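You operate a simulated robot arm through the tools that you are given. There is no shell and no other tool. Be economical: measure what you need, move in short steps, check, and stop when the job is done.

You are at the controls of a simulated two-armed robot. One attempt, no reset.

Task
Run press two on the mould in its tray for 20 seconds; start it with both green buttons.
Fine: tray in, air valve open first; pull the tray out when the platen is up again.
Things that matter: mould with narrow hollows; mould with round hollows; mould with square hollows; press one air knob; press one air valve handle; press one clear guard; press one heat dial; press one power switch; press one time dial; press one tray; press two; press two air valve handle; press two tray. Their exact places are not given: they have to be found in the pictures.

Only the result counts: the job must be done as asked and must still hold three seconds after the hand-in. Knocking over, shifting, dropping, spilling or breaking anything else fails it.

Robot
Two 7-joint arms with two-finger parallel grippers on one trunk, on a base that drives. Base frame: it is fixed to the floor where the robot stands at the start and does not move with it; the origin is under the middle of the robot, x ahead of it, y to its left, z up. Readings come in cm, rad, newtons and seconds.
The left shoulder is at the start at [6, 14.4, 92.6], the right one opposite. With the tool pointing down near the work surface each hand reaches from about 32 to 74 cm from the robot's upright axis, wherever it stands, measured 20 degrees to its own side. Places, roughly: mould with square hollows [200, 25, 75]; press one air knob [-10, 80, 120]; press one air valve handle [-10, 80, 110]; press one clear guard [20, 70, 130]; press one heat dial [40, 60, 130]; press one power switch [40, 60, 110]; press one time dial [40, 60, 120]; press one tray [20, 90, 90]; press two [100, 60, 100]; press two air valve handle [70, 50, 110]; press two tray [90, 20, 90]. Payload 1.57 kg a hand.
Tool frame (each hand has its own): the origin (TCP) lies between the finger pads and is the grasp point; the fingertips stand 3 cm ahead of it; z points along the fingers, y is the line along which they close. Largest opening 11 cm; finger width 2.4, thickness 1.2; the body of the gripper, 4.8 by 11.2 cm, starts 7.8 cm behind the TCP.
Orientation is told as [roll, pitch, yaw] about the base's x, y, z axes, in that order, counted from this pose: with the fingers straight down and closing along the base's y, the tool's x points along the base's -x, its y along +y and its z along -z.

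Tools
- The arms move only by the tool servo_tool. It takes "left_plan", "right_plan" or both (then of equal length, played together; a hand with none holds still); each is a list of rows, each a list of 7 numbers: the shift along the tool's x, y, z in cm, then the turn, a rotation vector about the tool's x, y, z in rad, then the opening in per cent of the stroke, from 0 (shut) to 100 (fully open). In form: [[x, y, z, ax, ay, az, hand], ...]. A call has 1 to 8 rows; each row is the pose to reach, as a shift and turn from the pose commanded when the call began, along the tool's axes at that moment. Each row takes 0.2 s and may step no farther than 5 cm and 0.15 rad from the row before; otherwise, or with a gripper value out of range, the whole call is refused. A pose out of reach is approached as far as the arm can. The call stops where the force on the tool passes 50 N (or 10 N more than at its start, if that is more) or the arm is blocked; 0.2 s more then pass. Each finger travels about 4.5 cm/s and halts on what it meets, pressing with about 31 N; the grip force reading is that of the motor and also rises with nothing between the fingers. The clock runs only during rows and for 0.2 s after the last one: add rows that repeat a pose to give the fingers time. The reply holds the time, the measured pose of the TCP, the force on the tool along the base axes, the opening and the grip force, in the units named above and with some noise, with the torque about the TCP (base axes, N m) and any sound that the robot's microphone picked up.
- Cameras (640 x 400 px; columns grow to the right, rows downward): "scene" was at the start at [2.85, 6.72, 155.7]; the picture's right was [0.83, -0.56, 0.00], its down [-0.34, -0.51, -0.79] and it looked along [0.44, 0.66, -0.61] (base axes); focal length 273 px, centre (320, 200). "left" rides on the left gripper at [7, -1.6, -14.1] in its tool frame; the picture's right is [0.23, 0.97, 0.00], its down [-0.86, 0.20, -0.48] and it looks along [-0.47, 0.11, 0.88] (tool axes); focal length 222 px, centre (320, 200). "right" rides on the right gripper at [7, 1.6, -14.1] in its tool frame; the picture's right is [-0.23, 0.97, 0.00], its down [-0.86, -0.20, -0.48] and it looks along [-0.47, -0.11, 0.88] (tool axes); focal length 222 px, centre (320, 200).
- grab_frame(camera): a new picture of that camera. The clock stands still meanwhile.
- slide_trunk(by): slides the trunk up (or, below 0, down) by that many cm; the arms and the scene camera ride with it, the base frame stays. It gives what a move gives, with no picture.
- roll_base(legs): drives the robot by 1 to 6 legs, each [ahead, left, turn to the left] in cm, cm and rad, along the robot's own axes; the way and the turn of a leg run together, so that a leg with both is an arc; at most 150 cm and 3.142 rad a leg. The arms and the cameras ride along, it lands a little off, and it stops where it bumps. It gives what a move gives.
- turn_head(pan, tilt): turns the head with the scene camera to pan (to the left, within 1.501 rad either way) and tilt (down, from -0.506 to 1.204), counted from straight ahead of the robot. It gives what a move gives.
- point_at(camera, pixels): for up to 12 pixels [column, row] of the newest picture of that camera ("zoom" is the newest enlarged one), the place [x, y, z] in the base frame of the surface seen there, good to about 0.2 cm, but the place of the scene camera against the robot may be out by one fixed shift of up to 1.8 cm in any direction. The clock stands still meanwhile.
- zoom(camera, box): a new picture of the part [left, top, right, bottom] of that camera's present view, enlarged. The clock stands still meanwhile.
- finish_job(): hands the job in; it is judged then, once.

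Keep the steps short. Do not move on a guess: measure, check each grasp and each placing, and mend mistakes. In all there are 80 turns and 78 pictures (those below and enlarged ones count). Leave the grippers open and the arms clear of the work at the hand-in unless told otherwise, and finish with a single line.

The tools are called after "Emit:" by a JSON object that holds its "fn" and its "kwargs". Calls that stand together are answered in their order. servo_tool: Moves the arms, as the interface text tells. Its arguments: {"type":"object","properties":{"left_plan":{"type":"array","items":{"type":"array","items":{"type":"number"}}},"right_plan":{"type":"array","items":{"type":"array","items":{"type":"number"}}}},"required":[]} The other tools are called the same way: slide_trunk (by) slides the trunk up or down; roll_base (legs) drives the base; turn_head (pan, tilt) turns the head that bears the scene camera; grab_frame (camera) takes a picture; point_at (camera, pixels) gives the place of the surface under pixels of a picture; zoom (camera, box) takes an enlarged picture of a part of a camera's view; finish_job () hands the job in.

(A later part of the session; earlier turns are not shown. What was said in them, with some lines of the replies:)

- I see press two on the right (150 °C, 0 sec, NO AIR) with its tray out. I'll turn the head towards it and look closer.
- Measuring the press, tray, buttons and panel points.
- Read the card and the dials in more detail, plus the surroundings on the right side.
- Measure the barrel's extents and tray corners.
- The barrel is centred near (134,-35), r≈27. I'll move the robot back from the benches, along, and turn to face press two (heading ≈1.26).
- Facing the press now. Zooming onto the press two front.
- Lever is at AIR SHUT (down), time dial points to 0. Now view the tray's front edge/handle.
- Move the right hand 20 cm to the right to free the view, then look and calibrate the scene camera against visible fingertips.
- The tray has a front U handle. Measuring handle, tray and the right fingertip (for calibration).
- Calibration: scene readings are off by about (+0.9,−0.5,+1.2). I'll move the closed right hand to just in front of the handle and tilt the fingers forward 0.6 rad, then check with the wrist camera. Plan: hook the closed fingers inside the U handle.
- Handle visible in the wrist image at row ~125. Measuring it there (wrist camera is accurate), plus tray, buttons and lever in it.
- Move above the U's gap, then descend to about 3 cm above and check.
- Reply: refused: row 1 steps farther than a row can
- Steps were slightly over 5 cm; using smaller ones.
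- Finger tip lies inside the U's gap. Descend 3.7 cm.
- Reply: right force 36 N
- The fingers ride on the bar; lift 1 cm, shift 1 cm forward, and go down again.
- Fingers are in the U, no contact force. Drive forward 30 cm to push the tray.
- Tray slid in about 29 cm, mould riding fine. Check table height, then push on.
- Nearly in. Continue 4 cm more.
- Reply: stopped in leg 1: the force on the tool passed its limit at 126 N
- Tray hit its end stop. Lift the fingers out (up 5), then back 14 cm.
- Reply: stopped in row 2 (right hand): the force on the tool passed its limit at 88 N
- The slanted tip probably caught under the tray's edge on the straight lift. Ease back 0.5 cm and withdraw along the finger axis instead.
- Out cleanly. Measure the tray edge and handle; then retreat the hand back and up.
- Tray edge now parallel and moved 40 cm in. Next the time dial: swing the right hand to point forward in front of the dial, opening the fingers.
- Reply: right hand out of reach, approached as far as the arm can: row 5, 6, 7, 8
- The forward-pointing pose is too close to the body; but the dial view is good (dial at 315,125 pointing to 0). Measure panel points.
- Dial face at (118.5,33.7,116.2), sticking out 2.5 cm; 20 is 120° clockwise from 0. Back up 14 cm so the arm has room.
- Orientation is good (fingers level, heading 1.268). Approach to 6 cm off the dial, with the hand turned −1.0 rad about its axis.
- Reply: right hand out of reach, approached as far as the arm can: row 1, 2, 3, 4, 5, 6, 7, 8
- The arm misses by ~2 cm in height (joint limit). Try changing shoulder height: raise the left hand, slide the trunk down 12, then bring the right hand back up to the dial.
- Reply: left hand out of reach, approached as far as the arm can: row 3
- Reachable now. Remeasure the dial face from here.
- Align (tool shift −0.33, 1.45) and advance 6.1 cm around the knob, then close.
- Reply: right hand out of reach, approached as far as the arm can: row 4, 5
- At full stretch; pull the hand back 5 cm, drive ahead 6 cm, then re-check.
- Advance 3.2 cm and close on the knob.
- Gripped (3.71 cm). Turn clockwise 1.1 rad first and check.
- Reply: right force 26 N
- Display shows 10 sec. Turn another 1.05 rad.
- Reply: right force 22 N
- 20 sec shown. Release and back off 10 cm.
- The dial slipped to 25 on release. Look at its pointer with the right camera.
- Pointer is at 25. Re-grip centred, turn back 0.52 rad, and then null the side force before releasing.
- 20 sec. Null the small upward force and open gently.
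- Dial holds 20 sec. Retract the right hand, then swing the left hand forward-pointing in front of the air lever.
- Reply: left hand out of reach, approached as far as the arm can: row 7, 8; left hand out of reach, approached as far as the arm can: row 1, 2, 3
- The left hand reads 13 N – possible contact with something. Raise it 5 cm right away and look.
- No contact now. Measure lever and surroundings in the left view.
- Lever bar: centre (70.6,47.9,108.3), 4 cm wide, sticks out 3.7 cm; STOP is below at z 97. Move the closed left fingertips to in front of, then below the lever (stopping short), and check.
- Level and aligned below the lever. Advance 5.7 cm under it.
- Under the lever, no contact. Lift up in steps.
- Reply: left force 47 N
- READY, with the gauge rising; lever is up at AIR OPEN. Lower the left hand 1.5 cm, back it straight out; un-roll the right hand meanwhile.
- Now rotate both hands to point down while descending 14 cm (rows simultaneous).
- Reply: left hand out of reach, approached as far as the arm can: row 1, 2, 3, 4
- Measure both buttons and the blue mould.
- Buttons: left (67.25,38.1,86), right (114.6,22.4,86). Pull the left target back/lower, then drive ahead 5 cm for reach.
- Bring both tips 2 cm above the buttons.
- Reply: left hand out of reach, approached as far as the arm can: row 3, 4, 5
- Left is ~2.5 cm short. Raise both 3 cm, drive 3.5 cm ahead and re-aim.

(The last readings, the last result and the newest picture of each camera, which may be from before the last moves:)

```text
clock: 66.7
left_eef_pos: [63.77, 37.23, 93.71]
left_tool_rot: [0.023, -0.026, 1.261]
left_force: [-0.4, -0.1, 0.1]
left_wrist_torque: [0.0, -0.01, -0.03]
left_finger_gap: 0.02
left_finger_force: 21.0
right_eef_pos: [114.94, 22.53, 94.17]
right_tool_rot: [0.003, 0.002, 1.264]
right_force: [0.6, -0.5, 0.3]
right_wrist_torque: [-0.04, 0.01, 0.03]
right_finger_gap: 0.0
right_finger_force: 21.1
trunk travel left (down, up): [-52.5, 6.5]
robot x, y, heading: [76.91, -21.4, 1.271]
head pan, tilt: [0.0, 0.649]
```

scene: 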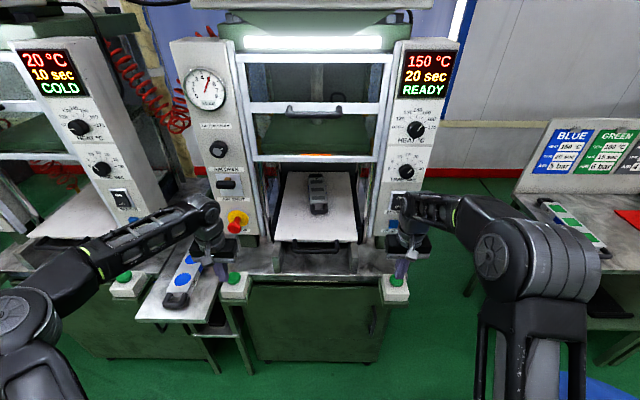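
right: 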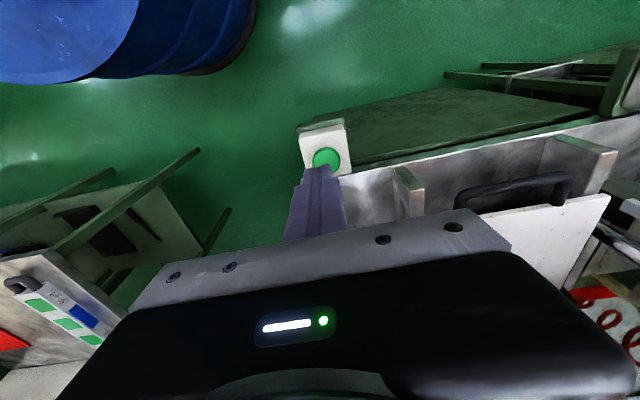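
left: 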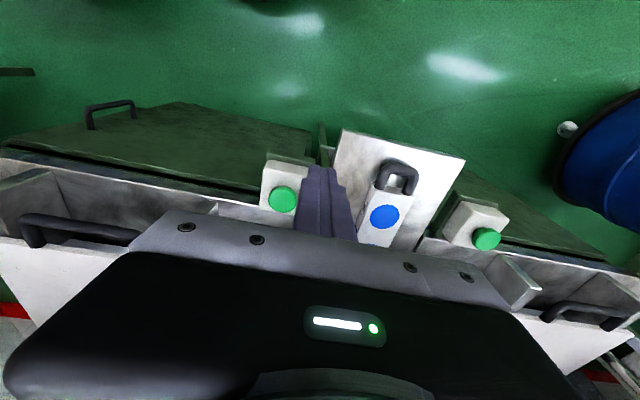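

Emit:
{"fn": "servo_tool", "kwargs": {"left_plan": [[-1, -1.5, 0, 0, 0, 0, 0], [-1.9, -3.05, 0, 0, 0, 0, 0], [-1.9, -3.05, 2.7, 0, 0, 0, 0], [-1.9, -3.05, 2.7, 0, 0, 0, 0]], "right_plan": [[0.2, 0.28, 1, 0, 0, 0, 0], [0.2, 0.28, 2, 0, 0, 0, 0], [0.2, 0.28, 3.2, 0, 0, 0, 0], [0.2, 0.28, 3.2, 0, 0, 0, 0]]}}

Emit:
{"fn": "zoom", "kwargs": {"camera": "left", "box": [230, 100, 430, 250]}}

Emit:
{"fn": "zoom", "kwargs": {"camera": "right", "box": [230, 80, 430, 230]}}

```text
clock: 67.7
left_eef_pos: [67.45, 38.19, 90.89]
left_tool_rot: [0.022, -0.028, 1.262]
left_force: [0.2, -0.8, -0.5]
left_wrist_torque: [-0.03, 0.02, 0.0]
left_finger_gap: 0.0
left_finger_force: 21.3
right_eef_pos: [114.67, 22.2, 91.09]
right_tool_rot: [0.002, 0.0, 1.265]
right_force: [-0.5, 0.4, -0.4]
right_wrist_torque: [-0.03, -0.01, 0.05]
right_finger_gap: 0.0
right_finger_force: 21.6
trunk travel left (down, up): [-52.5, 6.5]
robot x, y, heading: [76.53, -21.39, 1.273]
head pan, tilt: [0.0, 0.649]
```

```text
2.67 times, centred on (330, 175) of left
```

zoom: 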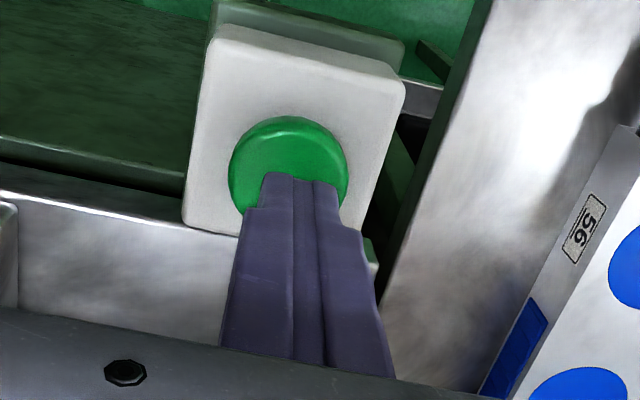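

```text
2.67 times, centred on (330, 155) of right
```

zoom: 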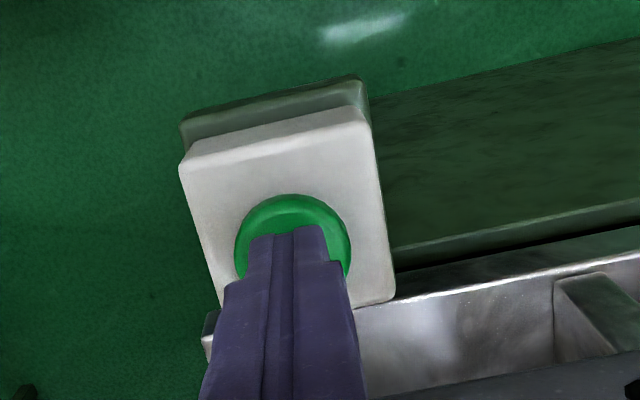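

Both tips are above the buttons. Press both together.

Emit:
{"fn": "servo_tool", "kwargs": {"left_plan": [[0, 0, 1.5, 0, 0, 0, 0], [0, 0, 2.3, 0, 0, 0, 0], [0, 0, 2.6, 0, 0, 0, 0], [0, 0, 2.8, 0, 0, 0, 0], [0, 0, 2.8, 0, 0, 0, 0]], "right_plan": [[0, 0, 1.6, 0, 0, 0, 0], [0, 0, 2.5, 0, 0, 0, 0], [0, 0, 2.8, 0, 0, 0, 0], [0, 0, 3.0, 0, 0, 0, 0], [0, 0, 3.0, 0, 0, 0, 0]]}}

Emit:
{"fn": "grab_frame", "kwargs": {"camera": "scene"}}

```text
clock: 68.9
left_eef_pos: [67.28, 37.97, 88.23]
left_tool_rot: [0.021, -0.03, 1.262]
left_force: [2.9, 3.5, 7.3]
left_wrist_torque: [-0.01, -0.06, 0.05]
left_finger_gap: 0.0
left_finger_force: 21.0
right_eef_pos: [114.52, 22.18, 88.19]
right_tool_rot: [0.003, -0.005, 1.266]
right_force: [0.9, 3.0, 15.8]
right_wrist_torque: [0.15, -0.08, -0.03]
right_finger_gap: 0.0
right_finger_force: 21.5
trunk travel left (down, up): [-52.5, 6.5]
robot x, y, heading: [77.2, -21.55, 1.273]
head pan, tilt: [0.0, 0.649]
heard: click, click
```

```text
12 pictures are left
```

scene: 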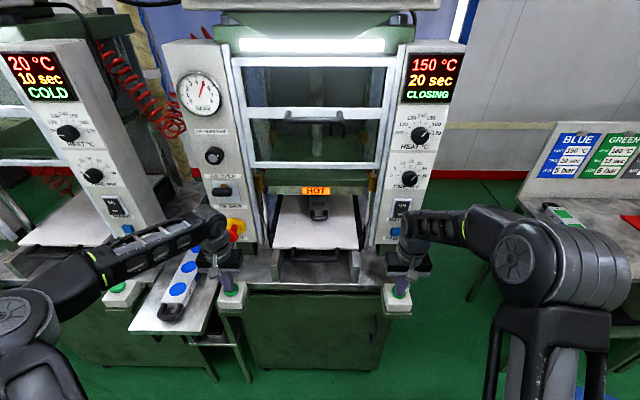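

CLOSING. Keep holding both buttons ~1.8 s more.

Emit:
{"fn": "servo_tool", "kwargs": {"left_plan": [[0, 0, 0, 0, 0, 0, 0], [0, 0, 0, 0, 0, 0, 0], [0, 0, 0, 0, 0, 0, 0], [0, 0, 0, 0, 0, 0, 0], [0, 0, 0, 0, 0, 0, 0], [0, 0, 0, 0, 0, 0, 0], [0, 0, 0, 0, 0, 0, 0], [0, 0, 0, 0, 0, 0, 0]], "right_plan": [[0, 0, 0, 0, 0, 0, 0], [0, 0, 0, 0, 0, 0, 0], [0, 0, 0, 0, 0, 0, 0], [0, 0, 0, 0, 0, 0, 0], [0, 0, 0, 0, 0, 0, 0], [0, 0, 0, 0, 0, 0, 0], [0, 0, 0, 0, 0, 0, 0], [0, 0, 0, 0, 0, 0, 0]]}}

Emit:
{"fn": "zoom", "kwargs": {"camera": "scene", "box": [160, 30, 480, 300]}}

```text
clock: 70.7
left_eef_pos: [67.18, 38.06, 88.22]
left_tool_rot: [0.023, -0.03, 1.262]
left_force: [2.4, 1.3, 10.0]
left_wrist_torque: [-0.09, -0.09, 0.04]
left_finger_gap: 0.0
left_finger_force: 21.3
right_eef_pos: [114.51, 22.09, 88.21]
right_tool_rot: [0.001, -0.002, 1.267]
right_force: [3.5, 9.6, 20.6]
right_wrist_torque: [0.43, -0.15, 0.02]
right_finger_gap: 0.01
right_finger_force: 21.4
trunk travel left (down, up): [-52.5, 6.5]
robot x, y, heading: [77.19, -21.57, 1.275]
head pan, tilt: [0.0, 0.649]
```

```text
1.48 times, centred on (320, 165) of scene
```

zoom: 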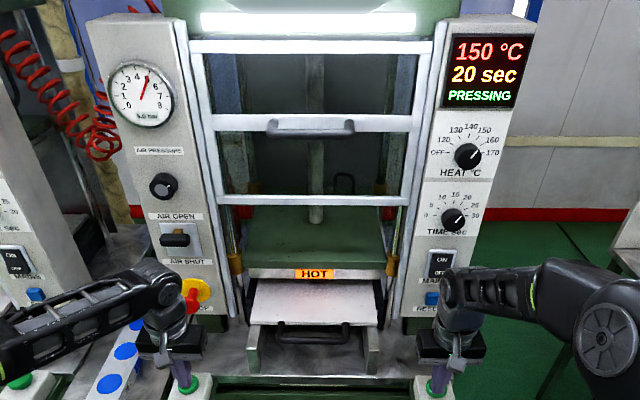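

PRESSING. Release both buttons (lift straight up), then move the right hand in front of the tray handle with a 0.45 tilt while the cycle runs.

Emit:
{"fn": "servo_tool", "kwargs": {"left_plan": [[0, 0, -3, 0, 0, 0, 0], [0, 0, -6, 0, 0, 0, 0], [0, 0, -9, 0, 0, 0, 0]], "right_plan": [[0, 0, -4, 0, 0, 0, 0], [0, 0, -8, 0, 0, 0, 0], [0, 0, -12, 0, 0, 0, 0]]}}

Emit:
{"fn": "servo_tool", "kwargs": {"left_plan": [[3, 0, 0, 0, 0, 0, 0], [6, 0, 0, 0, 0, 0, 0], [9, 0, 0, 0, 0, 0, 0], [9, 0, 0, 0, 0, 0, 0], [9, 0, 0, 0, 0, 0, 0], [9, 0, 0, 0, 0, 0, 0], [9, 0, 0, 0, 0, 0, 0], [9, 0, 0, 0, 0, 0, 0]], "right_plan": [[1, 3, 0, 0, -0.1, 0, 0], [1, 6, 0, 0, -0.2, 0, 0], [1, 10, 0, 0, -0.3, 0, 0], [1, 14, 0, 0, -0.4, 0, 0], [1, 18, 0, 0, -0.45, 0, 0], [1, 22, 0, 0, -0.45, 0, 0], [1, 25.5, 0, 0, -0.45, 0, 0], [1, 25.5, 0, 0, -0.45, 0, 0]]}}

Emit:
{"fn": "zoom", "kwargs": {"camera": "scene", "box": [160, 30, 480, 300]}}

```text
clock: 71.5
left_eef_pos: [66.59, 37.2, 97.2]
left_tool_rot: [0.021, -0.033, 1.261]
left_force: [-0.6, 0.1, 0.1]
left_wrist_torque: [0.04, 0.03, -0.01]
left_finger_gap: 0.02
left_finger_force: 21.3
left hand out of reach, approached as far as the arm can: row 3
right_eef_pos: [114.5, 21.95, 99.95]
right_tool_rot: [-0.001, 0.0, 1.265]
right_force: [0.0, -0.7, 0.2]
right_wrist_torque: [0.0, 0.0, -0.02]
right_finger_gap: 0.03
right_finger_force: 21.2
trunk travel left (down, up): [-52.5, 6.5]
robot x, y, heading: [76.97, -21.58, 1.271]
head pan, tilt: [0.0, 0.649]
```

```text
clock: 73.3
left_eef_pos: [63.83, 28.89, 96.75]
left_tool_rot: [0.024, -0.028, 1.262]
left_force: [0.0, -0.7, -0.6]
left_wrist_torque: [0.02, 0.0, 0.01]
left_finger_gap: 0.0
left_finger_force: 21.3
right_eef_pos: [90.08, 28.84, 100.14]
right_tool_rot: [0.001, -0.452, 1.263]
right_force: [-0.6, 0.0, -0.2]
right_wrist_torque: [-0.04, 0.0, -0.01]
right_finger_gap: 0.01
right_finger_force: 21.4
trunk travel left (down, up): [-52.5, 6.5]
robot x, y, heading: [76.81, -21.4, 1.271]
head pan, tilt: [0.0, 0.649]
```

```text
1.48 times, centred on (320, 165) of scene
```

zoom: 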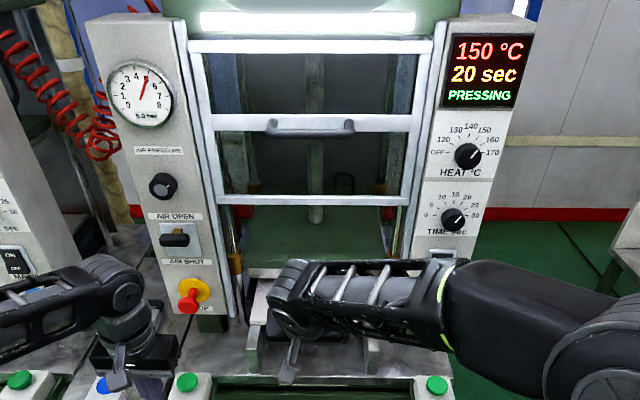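

Pressing. Wait about 18 s with still rows.

Emit:
{"fn": "servo_tool", "kwargs": {"left_plan": [[0, 0, 0, 0, 0, 0, 0], [0, 0, 0, 0, 0, 0, 0], [0, 0, 0, 0, 0, 0, 0], [0, 0, 0, 0, 0, 0, 0], [0, 0, 0, 0, 0, 0, 0], [0, 0, 0, 0, 0, 0, 0], [0, 0, 0, 0, 0, 0, 0], [0, 0, 0, 0, 0, 0, 0]]}}

Emit:
{"fn": "servo_tool", "kwargs": {"left_plan": [[0, 0, 0, 0, 0, 0, 0], [0, 0, 0, 0, 0, 0, 0], [0, 0, 0, 0, 0, 0, 0], [0, 0, 0, 0, 0, 0, 0], [0, 0, 0, 0, 0, 0, 0], [0, 0, 0, 0, 0, 0, 0], [0, 0, 0, 0, 0, 0, 0], [0, 0, 0, 0, 0, 0, 0]]}}

Emit:
{"fn": "servo_tool", "kwargs": {"left_plan": [[0, 0, 0, 0, 0, 0, 0], [0, 0, 0, 0, 0, 0, 0], [0, 0, 0, 0, 0, 0, 0], [0, 0, 0, 0, 0, 0, 0], [0, 0, 0, 0, 0, 0, 0], [0, 0, 0, 0, 0, 0, 0], [0, 0, 0, 0, 0, 0, 0], [0, 0, 0, 0, 0, 0, 0]]}}

Emit:
{"fn": "servo_tool", "kwargs": {"left_plan": [[0, 0, 0, 0, 0, 0, 0], [0, 0, 0, 0, 0, 0, 0], [0, 0, 0, 0, 0, 0, 0], [0, 0, 0, 0, 0, 0, 0], [0, 0, 0, 0, 0, 0, 0], [0, 0, 0, 0, 0, 0, 0], [0, 0, 0, 0, 0, 0, 0], [0, 0, 0, 0, 0, 0, 0]]}}

Emit:
{"fn": "servo_tool", "kwargs": {"left_plan": [[0, 0, 0, 0, 0, 0, 0], [0, 0, 0, 0, 0, 0, 0], [0, 0, 0, 0, 0, 0, 0], [0, 0, 0, 0, 0, 0, 0], [0, 0, 0, 0, 0, 0, 0], [0, 0, 0, 0, 0, 0, 0], [0, 0, 0, 0, 0, 0, 0], [0, 0, 0, 0, 0, 0, 0]]}}

Emit:
{"fn": "servo_tool", "kwargs": {"left_plan": [[0, 0, 0, 0, 0, 0, 0], [0, 0, 0, 0, 0, 0, 0], [0, 0, 0, 0, 0, 0, 0], [0, 0, 0, 0, 0, 0, 0], [0, 0, 0, 0, 0, 0, 0], [0, 0, 0, 0, 0, 0, 0], [0, 0, 0, 0, 0, 0, 0], [0, 0, 0, 0, 0, 0, 0]]}}

Emit:
{"fn": "servo_tool", "kwargs": {"left_plan": [[0, 0, 0, 0, 0, 0, 0], [0, 0, 0, 0, 0, 0, 0], [0, 0, 0, 0, 0, 0, 0], [0, 0, 0, 0, 0, 0, 0], [0, 0, 0, 0, 0, 0, 0], [0, 0, 0, 0, 0, 0, 0], [0, 0, 0, 0, 0, 0, 0], [0, 0, 0, 0, 0, 0, 0]]}}

Emit:
{"fn": "servo_tool", "kwargs": {"left_plan": [[0, 0, 0, 0, 0, 0, 0], [0, 0, 0, 0, 0, 0, 0], [0, 0, 0, 0, 0, 0, 0], [0, 0, 0, 0, 0, 0, 0], [0, 0, 0, 0, 0, 0, 0], [0, 0, 0, 0, 0, 0, 0], [0, 0, 0, 0, 0, 0, 0], [0, 0, 0, 0, 0, 0, 0]]}}

Emit:
{"fn": "servo_tool", "kwargs": {"left_plan": [[0, 0, 0, 0, 0, 0, 0], [0, 0, 0, 0, 0, 0, 0], [0, 0, 0, 0, 0, 0, 0], [0, 0, 0, 0, 0, 0, 0], [0, 0, 0, 0, 0, 0, 0], [0, 0, 0, 0, 0, 0, 0], [0, 0, 0, 0, 0, 0, 0], [0, 0, 0, 0, 0, 0, 0]]}}

Emit:
{"fn": "servo_tool", "kwargs": {"left_plan": [[0, 0, 0, 0, 0, 0, 0], [0, 0, 0, 0, 0, 0, 0], [0, 0, 0, 0, 0, 0, 0], [0, 0, 0, 0, 0, 0, 0], [0, 0, 0, 0, 0, 0, 0], [0, 0, 0, 0, 0, 0, 0], [0, 0, 0, 0, 0, 0, 0], [0, 0, 0, 0, 0, 0, 0]]}}

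Emit:
{"fn": "servo_tool", "kwargs": {"left_plan": [[0, 0, 0, 0, 0, 0, 0], [0, 0, 0, 0, 0, 0, 0], [0, 0, 0, 0, 0, 0, 0], [0, 0, 0, 0, 0, 0, 0], [0, 0, 0, 0, 0, 0, 0], [0, 0, 0, 0, 0, 0, 0], [0, 0, 0, 0, 0, 0, 0], [0, 0, 0, 0, 0, 0, 0]]}}

Emit:
{"fn": "grab_frame", "kwargs": {"camera": "scene"}}

```text
clock: 75.1
left_eef_pos: [63.89, 28.95, 96.68]
left_tool_rot: [0.024, -0.028, 1.262]
left_force: [0.2, 0.6, 0.7]
left_wrist_torque: [0.0, 0.0, -0.04]
left_finger_gap: 0.0
left_finger_force: 21.7
right_eef_pos: [90.0, 28.76, 100.1]
right_tool_rot: [0.001, -0.452, 1.265]
right_force: [-0.5, 0.3, -0.5]
right_wrist_torque: [0.02, 0.02, -0.01]
right_finger_gap: 0.01
right_finger_force: 21.0
trunk travel left (down, up): [-52.5, 6.5]
robot x, y, heading: [76.73, -21.6, 1.274]
head pan, tilt: [0.0, 0.649]
```

```text
clock: 76.9
left_eef_pos: [63.96, 28.94, 96.72]
left_tool_rot: [0.023, -0.028, 1.262]
left_force: [-0.3, -0.7, 0.8]
left_wrist_torque: [0.01, 0.01, 0.02]
left_finger_gap: 0.0
left_finger_force: 21.0
right_eef_pos: [90.11, 28.84, 100.27]
right_tool_rot: [0.004, -0.452, 1.262]
right_force: [-0.2, -0.1, -0.1]
right_wrist_torque: [0.01, 0.01, 0.01]
right_finger_gap: 0.01
right_finger_force: 22.0
trunk travel left (down, up): [-52.5, 6.5]
robot x, y, heading: [76.94, -21.53, 1.269]
head pan, tilt: [0.0, 0.649]
```

```text
clock: 78.7
left_eef_pos: [63.89, 29.03, 96.7]
left_tool_rot: [0.022, -0.027, 1.262]
left_force: [-0.3, -0.9, -0.3]
left_wrist_torque: [0.0, -0.02, 0.01]
left_finger_gap: 0.02
left_finger_force: 21.2
right_eef_pos: [90.09, 28.78, 100.13]
right_tool_rot: [0.003, -0.45, 1.266]
right_force: [0.9, 0.8, 0.2]
right_wrist_torque: [0.0, -0.01, 0.03]
right_finger_gap: 0.0
right_finger_force: 21.2
trunk travel left (down, up): [-52.5, 6.5]
robot x, y, heading: [76.98, -21.29, 1.275]
head pan, tilt: [0.0, 0.649]
```

```text
clock: 80.5
left_eef_pos: [63.88, 29.0, 96.75]
left_tool_rot: [0.022, -0.028, 1.262]
left_force: [0.5, -0.8, 0.0]
left_wrist_torque: [0.0, 0.01, -0.02]
left_finger_gap: 0.0
left_finger_force: 20.9
right_eef_pos: [90.09, 28.87, 100.04]
right_tool_rot: [0.001, -0.452, 1.265]
right_force: [-0.1, -1.3, -0.2]
right_wrist_torque: [-0.02, 0.0, 0.05]
right_finger_gap: 0.0
right_finger_force: 21.4
trunk travel left (down, up): [-52.5, 6.5]
robot x, y, heading: [76.61, -21.5, 1.272]
head pan, tilt: [0.0, 0.649]
```

```text
clock: 82.3
left_eef_pos: [63.92, 28.93, 96.79]
left_tool_rot: [0.023, -0.027, 1.262]
left_force: [0.3, -0.2, -0.9]
left_wrist_torque: [-0.04, -0.02, -0.04]
left_finger_gap: 0.03
left_finger_force: 21.3
right_eef_pos: [90.05, 28.85, 100.24]
right_tool_rot: [0.002, -0.454, 1.263]
right_force: [0.4, 0.0, 1.0]
right_wrist_torque: [0.05, -0.02, -0.01]
right_finger_gap: 0.02
right_finger_force: 21.1
trunk travel left (down, up): [-52.5, 6.5]
robot x, y, heading: [76.88, -21.51, 1.276]
head pan, tilt: [0.0, 0.649]
```

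```text
clock: 84.1
left_eef_pos: [63.86, 28.86, 96.62]
left_tool_rot: [0.024, -0.029, 1.263]
left_force: [-0.2, -0.7, 0.4]
left_wrist_torque: [-0.01, -0.03, 0.02]
left_finger_gap: 0.0
left_finger_force: 21.2
right_eef_pos: [90.14, 28.75, 100.11]
right_tool_rot: [0.002, -0.452, 1.264]
right_force: [0.2, 0.2, -0.1]
right_wrist_torque: [0.01, -0.01, -0.03]
right_finger_gap: 0.0
right_finger_force: 21.1
trunk travel left (down, up): [-52.5, 6.5]
robot x, y, heading: [76.85, -21.59, 1.27]
head pan, tilt: [0.0, 0.649]
```

```text
clock: 85.9
left_eef_pos: [63.93, 29.0, 96.74]
left_tool_rot: [0.023, -0.027, 1.262]
left_force: [0.7, -0.3, 0.3]
left_wrist_torque: [-0.01, 0.01, 0.0]
left_finger_gap: 0.02
left_finger_force: 21.5
right_eef_pos: [90.09, 28.85, 100.12]
right_tool_rot: [0.002, -0.452, 1.266]
right_force: [0.8, 0.4, 0.6]
right_wrist_torque: [-0.02, 0.0, -0.01]
right_finger_gap: 0.0
right_finger_force: 21.7
trunk travel left (down, up): [-52.5, 6.5]
robot x, y, heading: [76.83, -21.44, 1.268]
head pan, tilt: [0.0, 0.649]
```

```text
clock: 87.7
left_eef_pos: [63.9, 28.92, 96.76]
left_tool_rot: [0.024, -0.028, 1.263]
left_force: [0.4, -0.9, 0.4]
left_wrist_torque: [-0.01, 0.05, 0.03]
left_finger_gap: 0.03
left_finger_force: 21.0
right_eef_pos: [90.15, 28.8, 100.06]
right_tool_rot: [0.001, -0.451, 1.264]
right_force: [-0.8, -0.3, -0.4]
right_wrist_torque: [0.01, 0.0, 0.0]
right_finger_gap: 0.0
right_finger_force: 21.1
trunk travel left (down, up): [-52.5, 6.5]
robot x, y, heading: [77.09, -21.58, 1.272]
head pan, tilt: [0.0, 0.649]
```

```text
clock: 89.5
left_eef_pos: [63.84, 28.91, 96.89]
left_tool_rot: [0.023, -0.028, 1.261]
left_force: [-0.5, 0.9, 0.1]
left_wrist_torque: [-0.01, -0.03, -0.01]
left_finger_gap: 0.01
left_finger_force: 21.4
right_eef_pos: [90.0, 28.8, 100.08]
right_tool_rot: [0.002, -0.451, 1.264]
right_force: [0.7, -0.1, -1.1]
right_wrist_torque: [0.02, 0.01, -0.02]
right_finger_gap: 0.0
right_finger_force: 21.5
trunk travel left (down, up): [-52.5, 6.5]
robot x, y, heading: [76.73, -20.93, 1.275]
head pan, tilt: [0.0, 0.649]
```

```text
clock: 91.3
left_eef_pos: [63.88, 28.93, 96.76]
left_tool_rot: [0.024, -0.027, 1.262]
left_force: [0.4, 0.1, 0.7]
left_wrist_torque: [0.01, 0.04, 0.01]
left_finger_gap: 0.0
left_finger_force: 21.7
right_eef_pos: [90.06, 28.73, 100.15]
right_tool_rot: [0.001, -0.452, 1.265]
right_force: [-0.7, -0.4, 1.2]
right_wrist_torque: [-0.03, 0.0, 0.03]
right_finger_gap: 0.03
right_finger_force: 21.4
trunk travel left (down, up): [-52.5, 6.5]
robot x, y, heading: [76.66, -21.65, 1.273]
head pan, tilt: [0.0, 0.649]
```

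```text
clock: 93.1
left_eef_pos: [63.87, 28.97, 96.75]
left_tool_rot: [0.023, -0.028, 1.263]
left_force: [0.2, -0.9, -0.6]
left_wrist_torque: [0.0, -0.04, 0.01]
left_finger_gap: 0.0
left_finger_force: 21.2
right_eef_pos: [90.19, 28.88, 100.08]
right_tool_rot: [0.0, -0.451, 1.264]
right_force: [0.0, 0.6, -0.2]
right_wrist_torque: [-0.02, -0.01, 0.02]
right_finger_gap: 0.03
right_finger_force: 21.1
trunk travel left (down, up): [-52.5, 6.5]
robot x, y, heading: [77.21, -21.47, 1.273]
head pan, tilt: [0.0, 0.649]
```

```text
9 pictures are left
```

scene: 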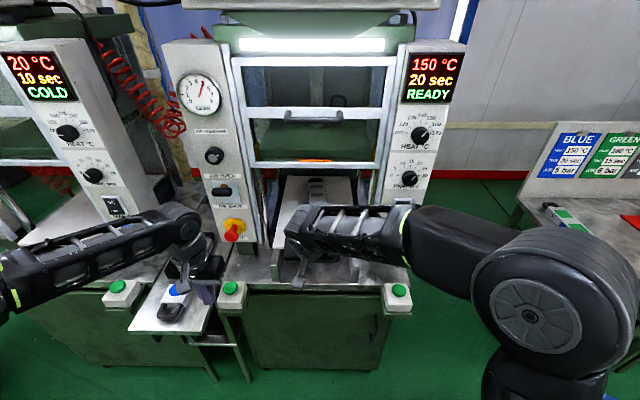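

READY again and platen is up. Look at the handle with the right camera.

Emit:
{"fn": "grab_frame", "kwargs": {"camera": "right"}}

```text
8 pictures are left
```

right: 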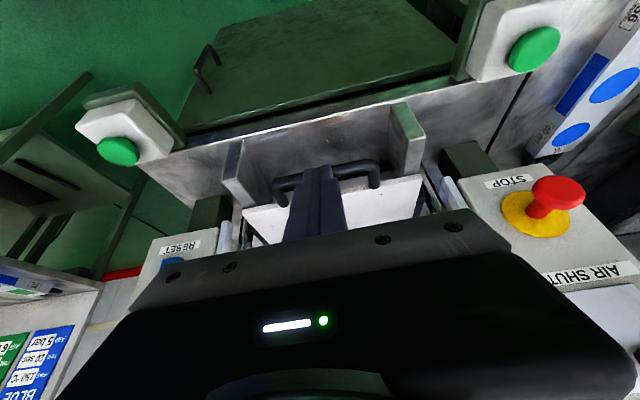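

Emit:
{"fn": "point_at", "kwargs": {"camera": "right", "pixels": [[280, 184], [290, 182], [345, 169], [375, 164], [288, 205], [373, 186], [265, 215], [390, 195]]}}

```text
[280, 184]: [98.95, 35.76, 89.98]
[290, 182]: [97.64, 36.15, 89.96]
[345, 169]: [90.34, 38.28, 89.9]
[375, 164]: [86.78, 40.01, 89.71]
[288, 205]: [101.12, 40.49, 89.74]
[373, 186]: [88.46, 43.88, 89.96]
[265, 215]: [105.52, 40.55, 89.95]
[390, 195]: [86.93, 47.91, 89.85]
```

Handle bar centre (92.9,37.9,~89.5). Move over the gap (tilt 0.3) and insert.

Emit:
{"fn": "servo_tool", "kwargs": {"right_plan": [[-3, 0, 2.5, 0, 0.05, 0, 0], [-6, 0, 5, 0, 0.1, 0, 0], [-9.14, 0, 7.75, 0, 0.15, 0, 0], [-7.7, 0, 10.7, 0, 0.15, 0, 0], [-6.7, 0, 12.8, 0, 0.15, 0, 0], [-6, 0, 14.2, 0, 0.15, 0, 0], [-6, 0, 14.2, 0, 0.15, 0, 0]]}}

Emit:
{"fn": "zoom", "kwargs": {"camera": "right", "box": [220, 80, 420, 240]}}

```text
clock: 94.7
left_eef_pos: [63.83, 28.95, 96.71]
left_tool_rot: [0.023, -0.027, 1.26]
left_force: [-0.2, 0.5, 0.7]
left_wrist_torque: [0.03, -0.01, -0.02]
left_finger_gap: 0.0
left_finger_force: 21.3
right_eef_pos: [93.33, 40.06, 89.96]
right_tool_rot: [0.0, -0.304, 1.264]
right_force: [0.8, 4.5, 3.0]
right_wrist_torque: [-0.48, 0.09, 0.0]
right_finger_gap: 0.0
right_finger_force: 21.2
trunk travel left (down, up): [-52.5, 6.5]
robot x, y, heading: [77.03, -21.74, 1.267]
head pan, tilt: [0.0, 0.649]
```

```text
2.50 times, centred on (320, 160) of right
```

zoom: 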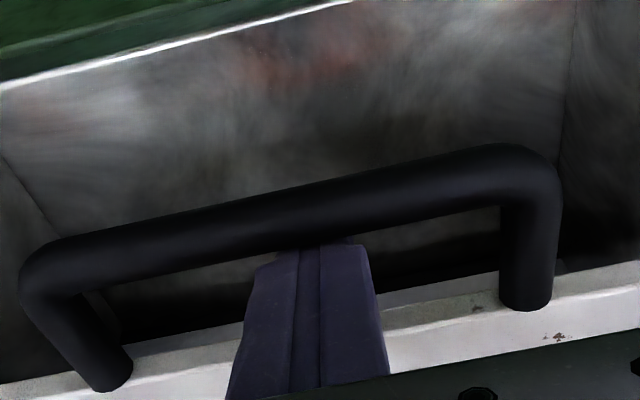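

Hooked. Pull the tray out by driving back 39 cm.

Emit:
{"fn": "roll_base", "kwargs": {"legs": [[-20, 0, 0], [-19, 0, 0]]}}

Emit:
{"fn": "grab_frame", "kwargs": {"camera": "scene"}}

```text
clock: 97.4
left_eef_pos: [52.7, -7.4, 96.82]
left_tool_rot: [0.022, -0.031, 1.262]
left_force: [0.5, -0.1, -0.7]
left_wrist_torque: [0.04, 0.03, -0.01]
left_finger_gap: 0.0
left_finger_force: 21.1
right_eef_pos: [82.1, 3.69, 89.98]
right_tool_rot: [0.002, -0.302, 1.266]
right_force: [0.5, -0.3, -0.6]
right_wrist_torque: [0.01, -0.02, 0.0]
right_finger_gap: 0.02
right_finger_force: 21.5
trunk travel left (down, up): [-52.5, 6.5]
robot x, y, heading: [65.84, -57.51, 1.272]
head pan, tilt: [0.0, 0.649]
```

```text
6 pictures are left
```

scene: 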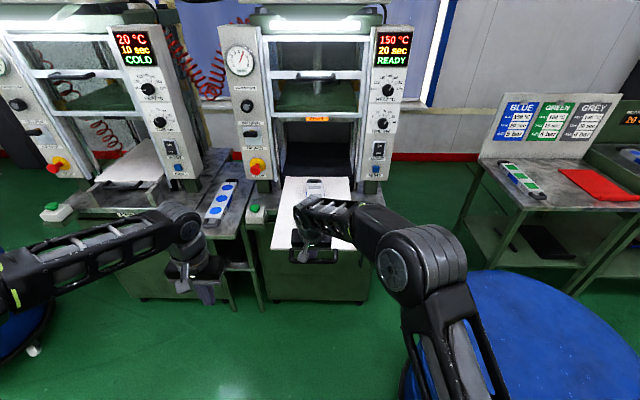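

Nearly fully out; about 2.5 cm short of the starting position. Pull 2.5 more.

Emit:
{"fn": "roll_base", "kwargs": {"legs": [[-2.3, 0, 0]]}}

Emit:
{"fn": "zoom", "kwargs": {"camera": "right", "box": [220, 80, 420, 240]}}

Emit:
{"fn": "point_at", "kwargs": {"camera": "zoom", "pixels": [[180, 225], [420, 180], [100, 380], [540, 300], [400, 330]]}}

```text
clock: 98.2
left_eef_pos: [52.14, -9.44, 96.84]
left_tool_rot: [0.023, -0.025, 1.261]
left_force: [0.6, 0.0, 0.4]
left_wrist_torque: [0.02, 0.0, 0.04]
left_finger_gap: 0.0
left_finger_force: 21.1
right_eef_pos: [81.69, 1.86, 90.22]
right_tool_rot: [0.004, -0.309, 1.265]
right_force: [9.2, 23.8, 14.0]
right_wrist_torque: [-0.09, -0.28, -0.07]
right_finger_gap: 0.02
right_finger_force: 20.6
trunk travel left (down, up): [-52.5, 6.5]
robot x, y, heading: [65.33, -60.42, 1.277]
head pan, tilt: [0.0, 0.649]
```

```text
2.50 times, centred on (320, 160) of right
```

zoom: 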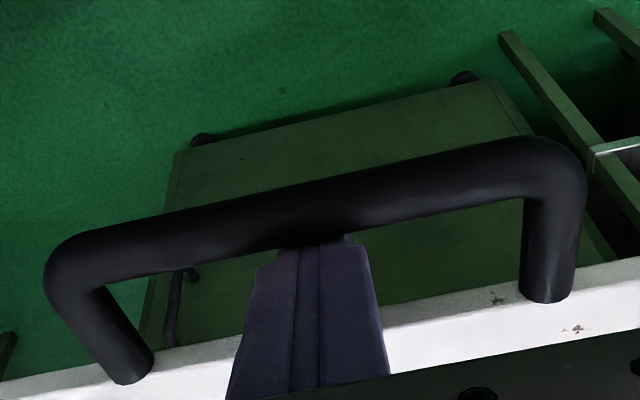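

```text
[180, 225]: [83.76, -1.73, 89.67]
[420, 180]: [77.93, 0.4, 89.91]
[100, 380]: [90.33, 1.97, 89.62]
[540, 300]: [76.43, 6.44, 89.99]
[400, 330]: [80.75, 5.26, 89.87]
```

Tray is at its out stop. Relax 0.5 cm, withdraw along the finger axis, then back away with grippers opened.

Emit:
{"fn": "servo_tool", "kwargs": {"right_plan": [[-0.35, 0, 0.1, 0, 0, 0, 0], [-0.35, 0, -2, 0, 0, 0, 0], [-0.35, 0, -5, 0, 0, 0, 0], [-0.35, 0, -9, 0, 0, 0, 0], [-0.35, 0, -13, 0, 0, 0, 0]]}}

Emit:
{"fn": "roll_base", "kwargs": {"legs": [[-20, 0, 0]]}}

Emit:
{"fn": "servo_tool", "kwargs": {"left_plan": [[0, 0, 0, 0, 0, 0, 50], [0, 0, 0, 0, 0, 0, 100], [0, 0, 0, 0, 0, 0, 100], [0, 0, 0, 0, 0, 0, 100], [0, 0, 0, 0, 0, 0, 100], [0, 0, 0, 0, 0, 0, 100]], "right_plan": [[0, -2, 0, 0, 0, 0, 50], [0, -5, 0, 0, 0, 0, 100], [0, -9, 0, 0, 0, 0, 100], [0, -13, 0, 0, 0, 0, 100], [0, -17, 0, 0, 0, 0, 100], [0, -20, 0, 0, 0, 0, 100]]}}

Emit:
{"fn": "grab_frame", "kwargs": {"camera": "scene"}}

Emit:
{"fn": "zoom", "kwargs": {"camera": "scene", "box": [200, 0, 400, 280]}}

```text
clock: 99.4
left_eef_pos: [52.15, -9.63, 96.78]
left_tool_rot: [0.023, -0.027, 1.261]
left_force: [-0.4, 0.6, 0.2]
left_wrist_torque: [0.0, 0.0, -0.04]
left_finger_gap: 0.0
left_finger_force: 21.4
right_eef_pos: [80.66, -1.67, 103.02]
right_tool_rot: [0.004, -0.31, 1.265]
right_force: [-0.3, -0.2, -1.0]
right_wrist_torque: [0.03, 0.01, 0.02]
right_finger_gap: 0.01
right_finger_force: 20.8
trunk travel left (down, up): [-52.5, 6.5]
robot x, y, heading: [65.39, -59.45, 1.273]
head pan, tilt: [0.0, 0.649]
```

```text
clock: 101.0
left_eef_pos: [46.02, -28.61, 96.8]
left_tool_rot: [0.022, -0.03, 1.265]
left_force: [-0.6, -0.3, -0.3]
left_wrist_torque: [0.01, 0.0, -0.02]
left_finger_gap: 0.01
left_finger_force: 21.2
right_eef_pos: [74.65, -20.7, 102.81]
right_tool_rot: [0.003, -0.31, 1.264]
right_force: [0.2, -0.8, 0.1]
right_wrist_torque: [0.02, -0.01, -0.04]
right_finger_gap: 0.01
right_finger_force: 21.1
trunk travel left (down, up): [-52.5, 6.5]
robot x, y, heading: [59.4, -78.85, 1.277]
head pan, tilt: [0.0, 0.649]
```

```text
clock: 102.4
left_eef_pos: [46.08, -28.7, 96.81]
left_tool_rot: [0.025, -0.028, 1.266]
left_force: [0.0, 0.1, -0.1]
left_wrist_torque: [0.0, 0.01, -0.01]
left_finger_gap: 10.98
left_finger_force: 0.1
right_eef_pos: [94.04, -26.91, 102.72]
right_tool_rot: [0.003, -0.31, 1.268]
right_force: [0.3, -0.6, 0.0]
right_wrist_torque: [-0.02, 0.02, 0.02]
right_finger_gap: 10.99
right_finger_force: 0.0
trunk travel left (down, up): [-52.5, 6.5]
robot x, y, heading: [59.29, -78.92, 1.276]
head pan, tilt: [0.0, 0.649]
```

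```text
4 pictures are left
```

scene: 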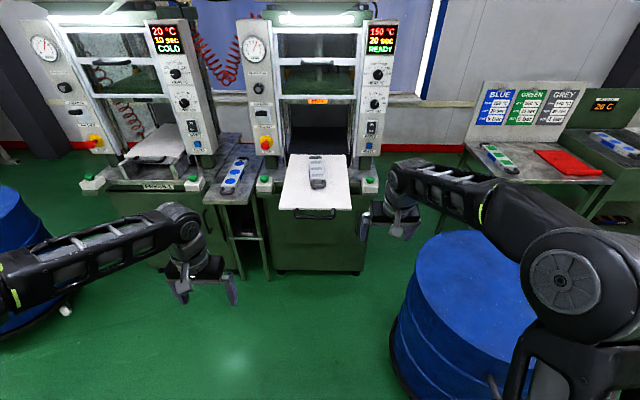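

```text
1.43 times, centred on (300, 140) of scene
```

zoom: 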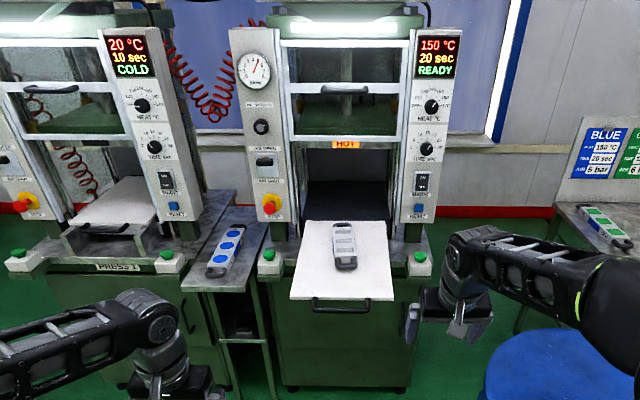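

The tray is out with its mould in place, the platen is up, press two reads READY at 20 sec, and the arms are clear with both grippers open. Handing in.

Emit:
{"fn": "finish_job", "kwargs": {}}

```text
The job is handed in.
```

Press two ran its 20-second cycle, started with both green buttons after the tray was in and the air valve was open, and the tray was pulled out once the platen was up again.
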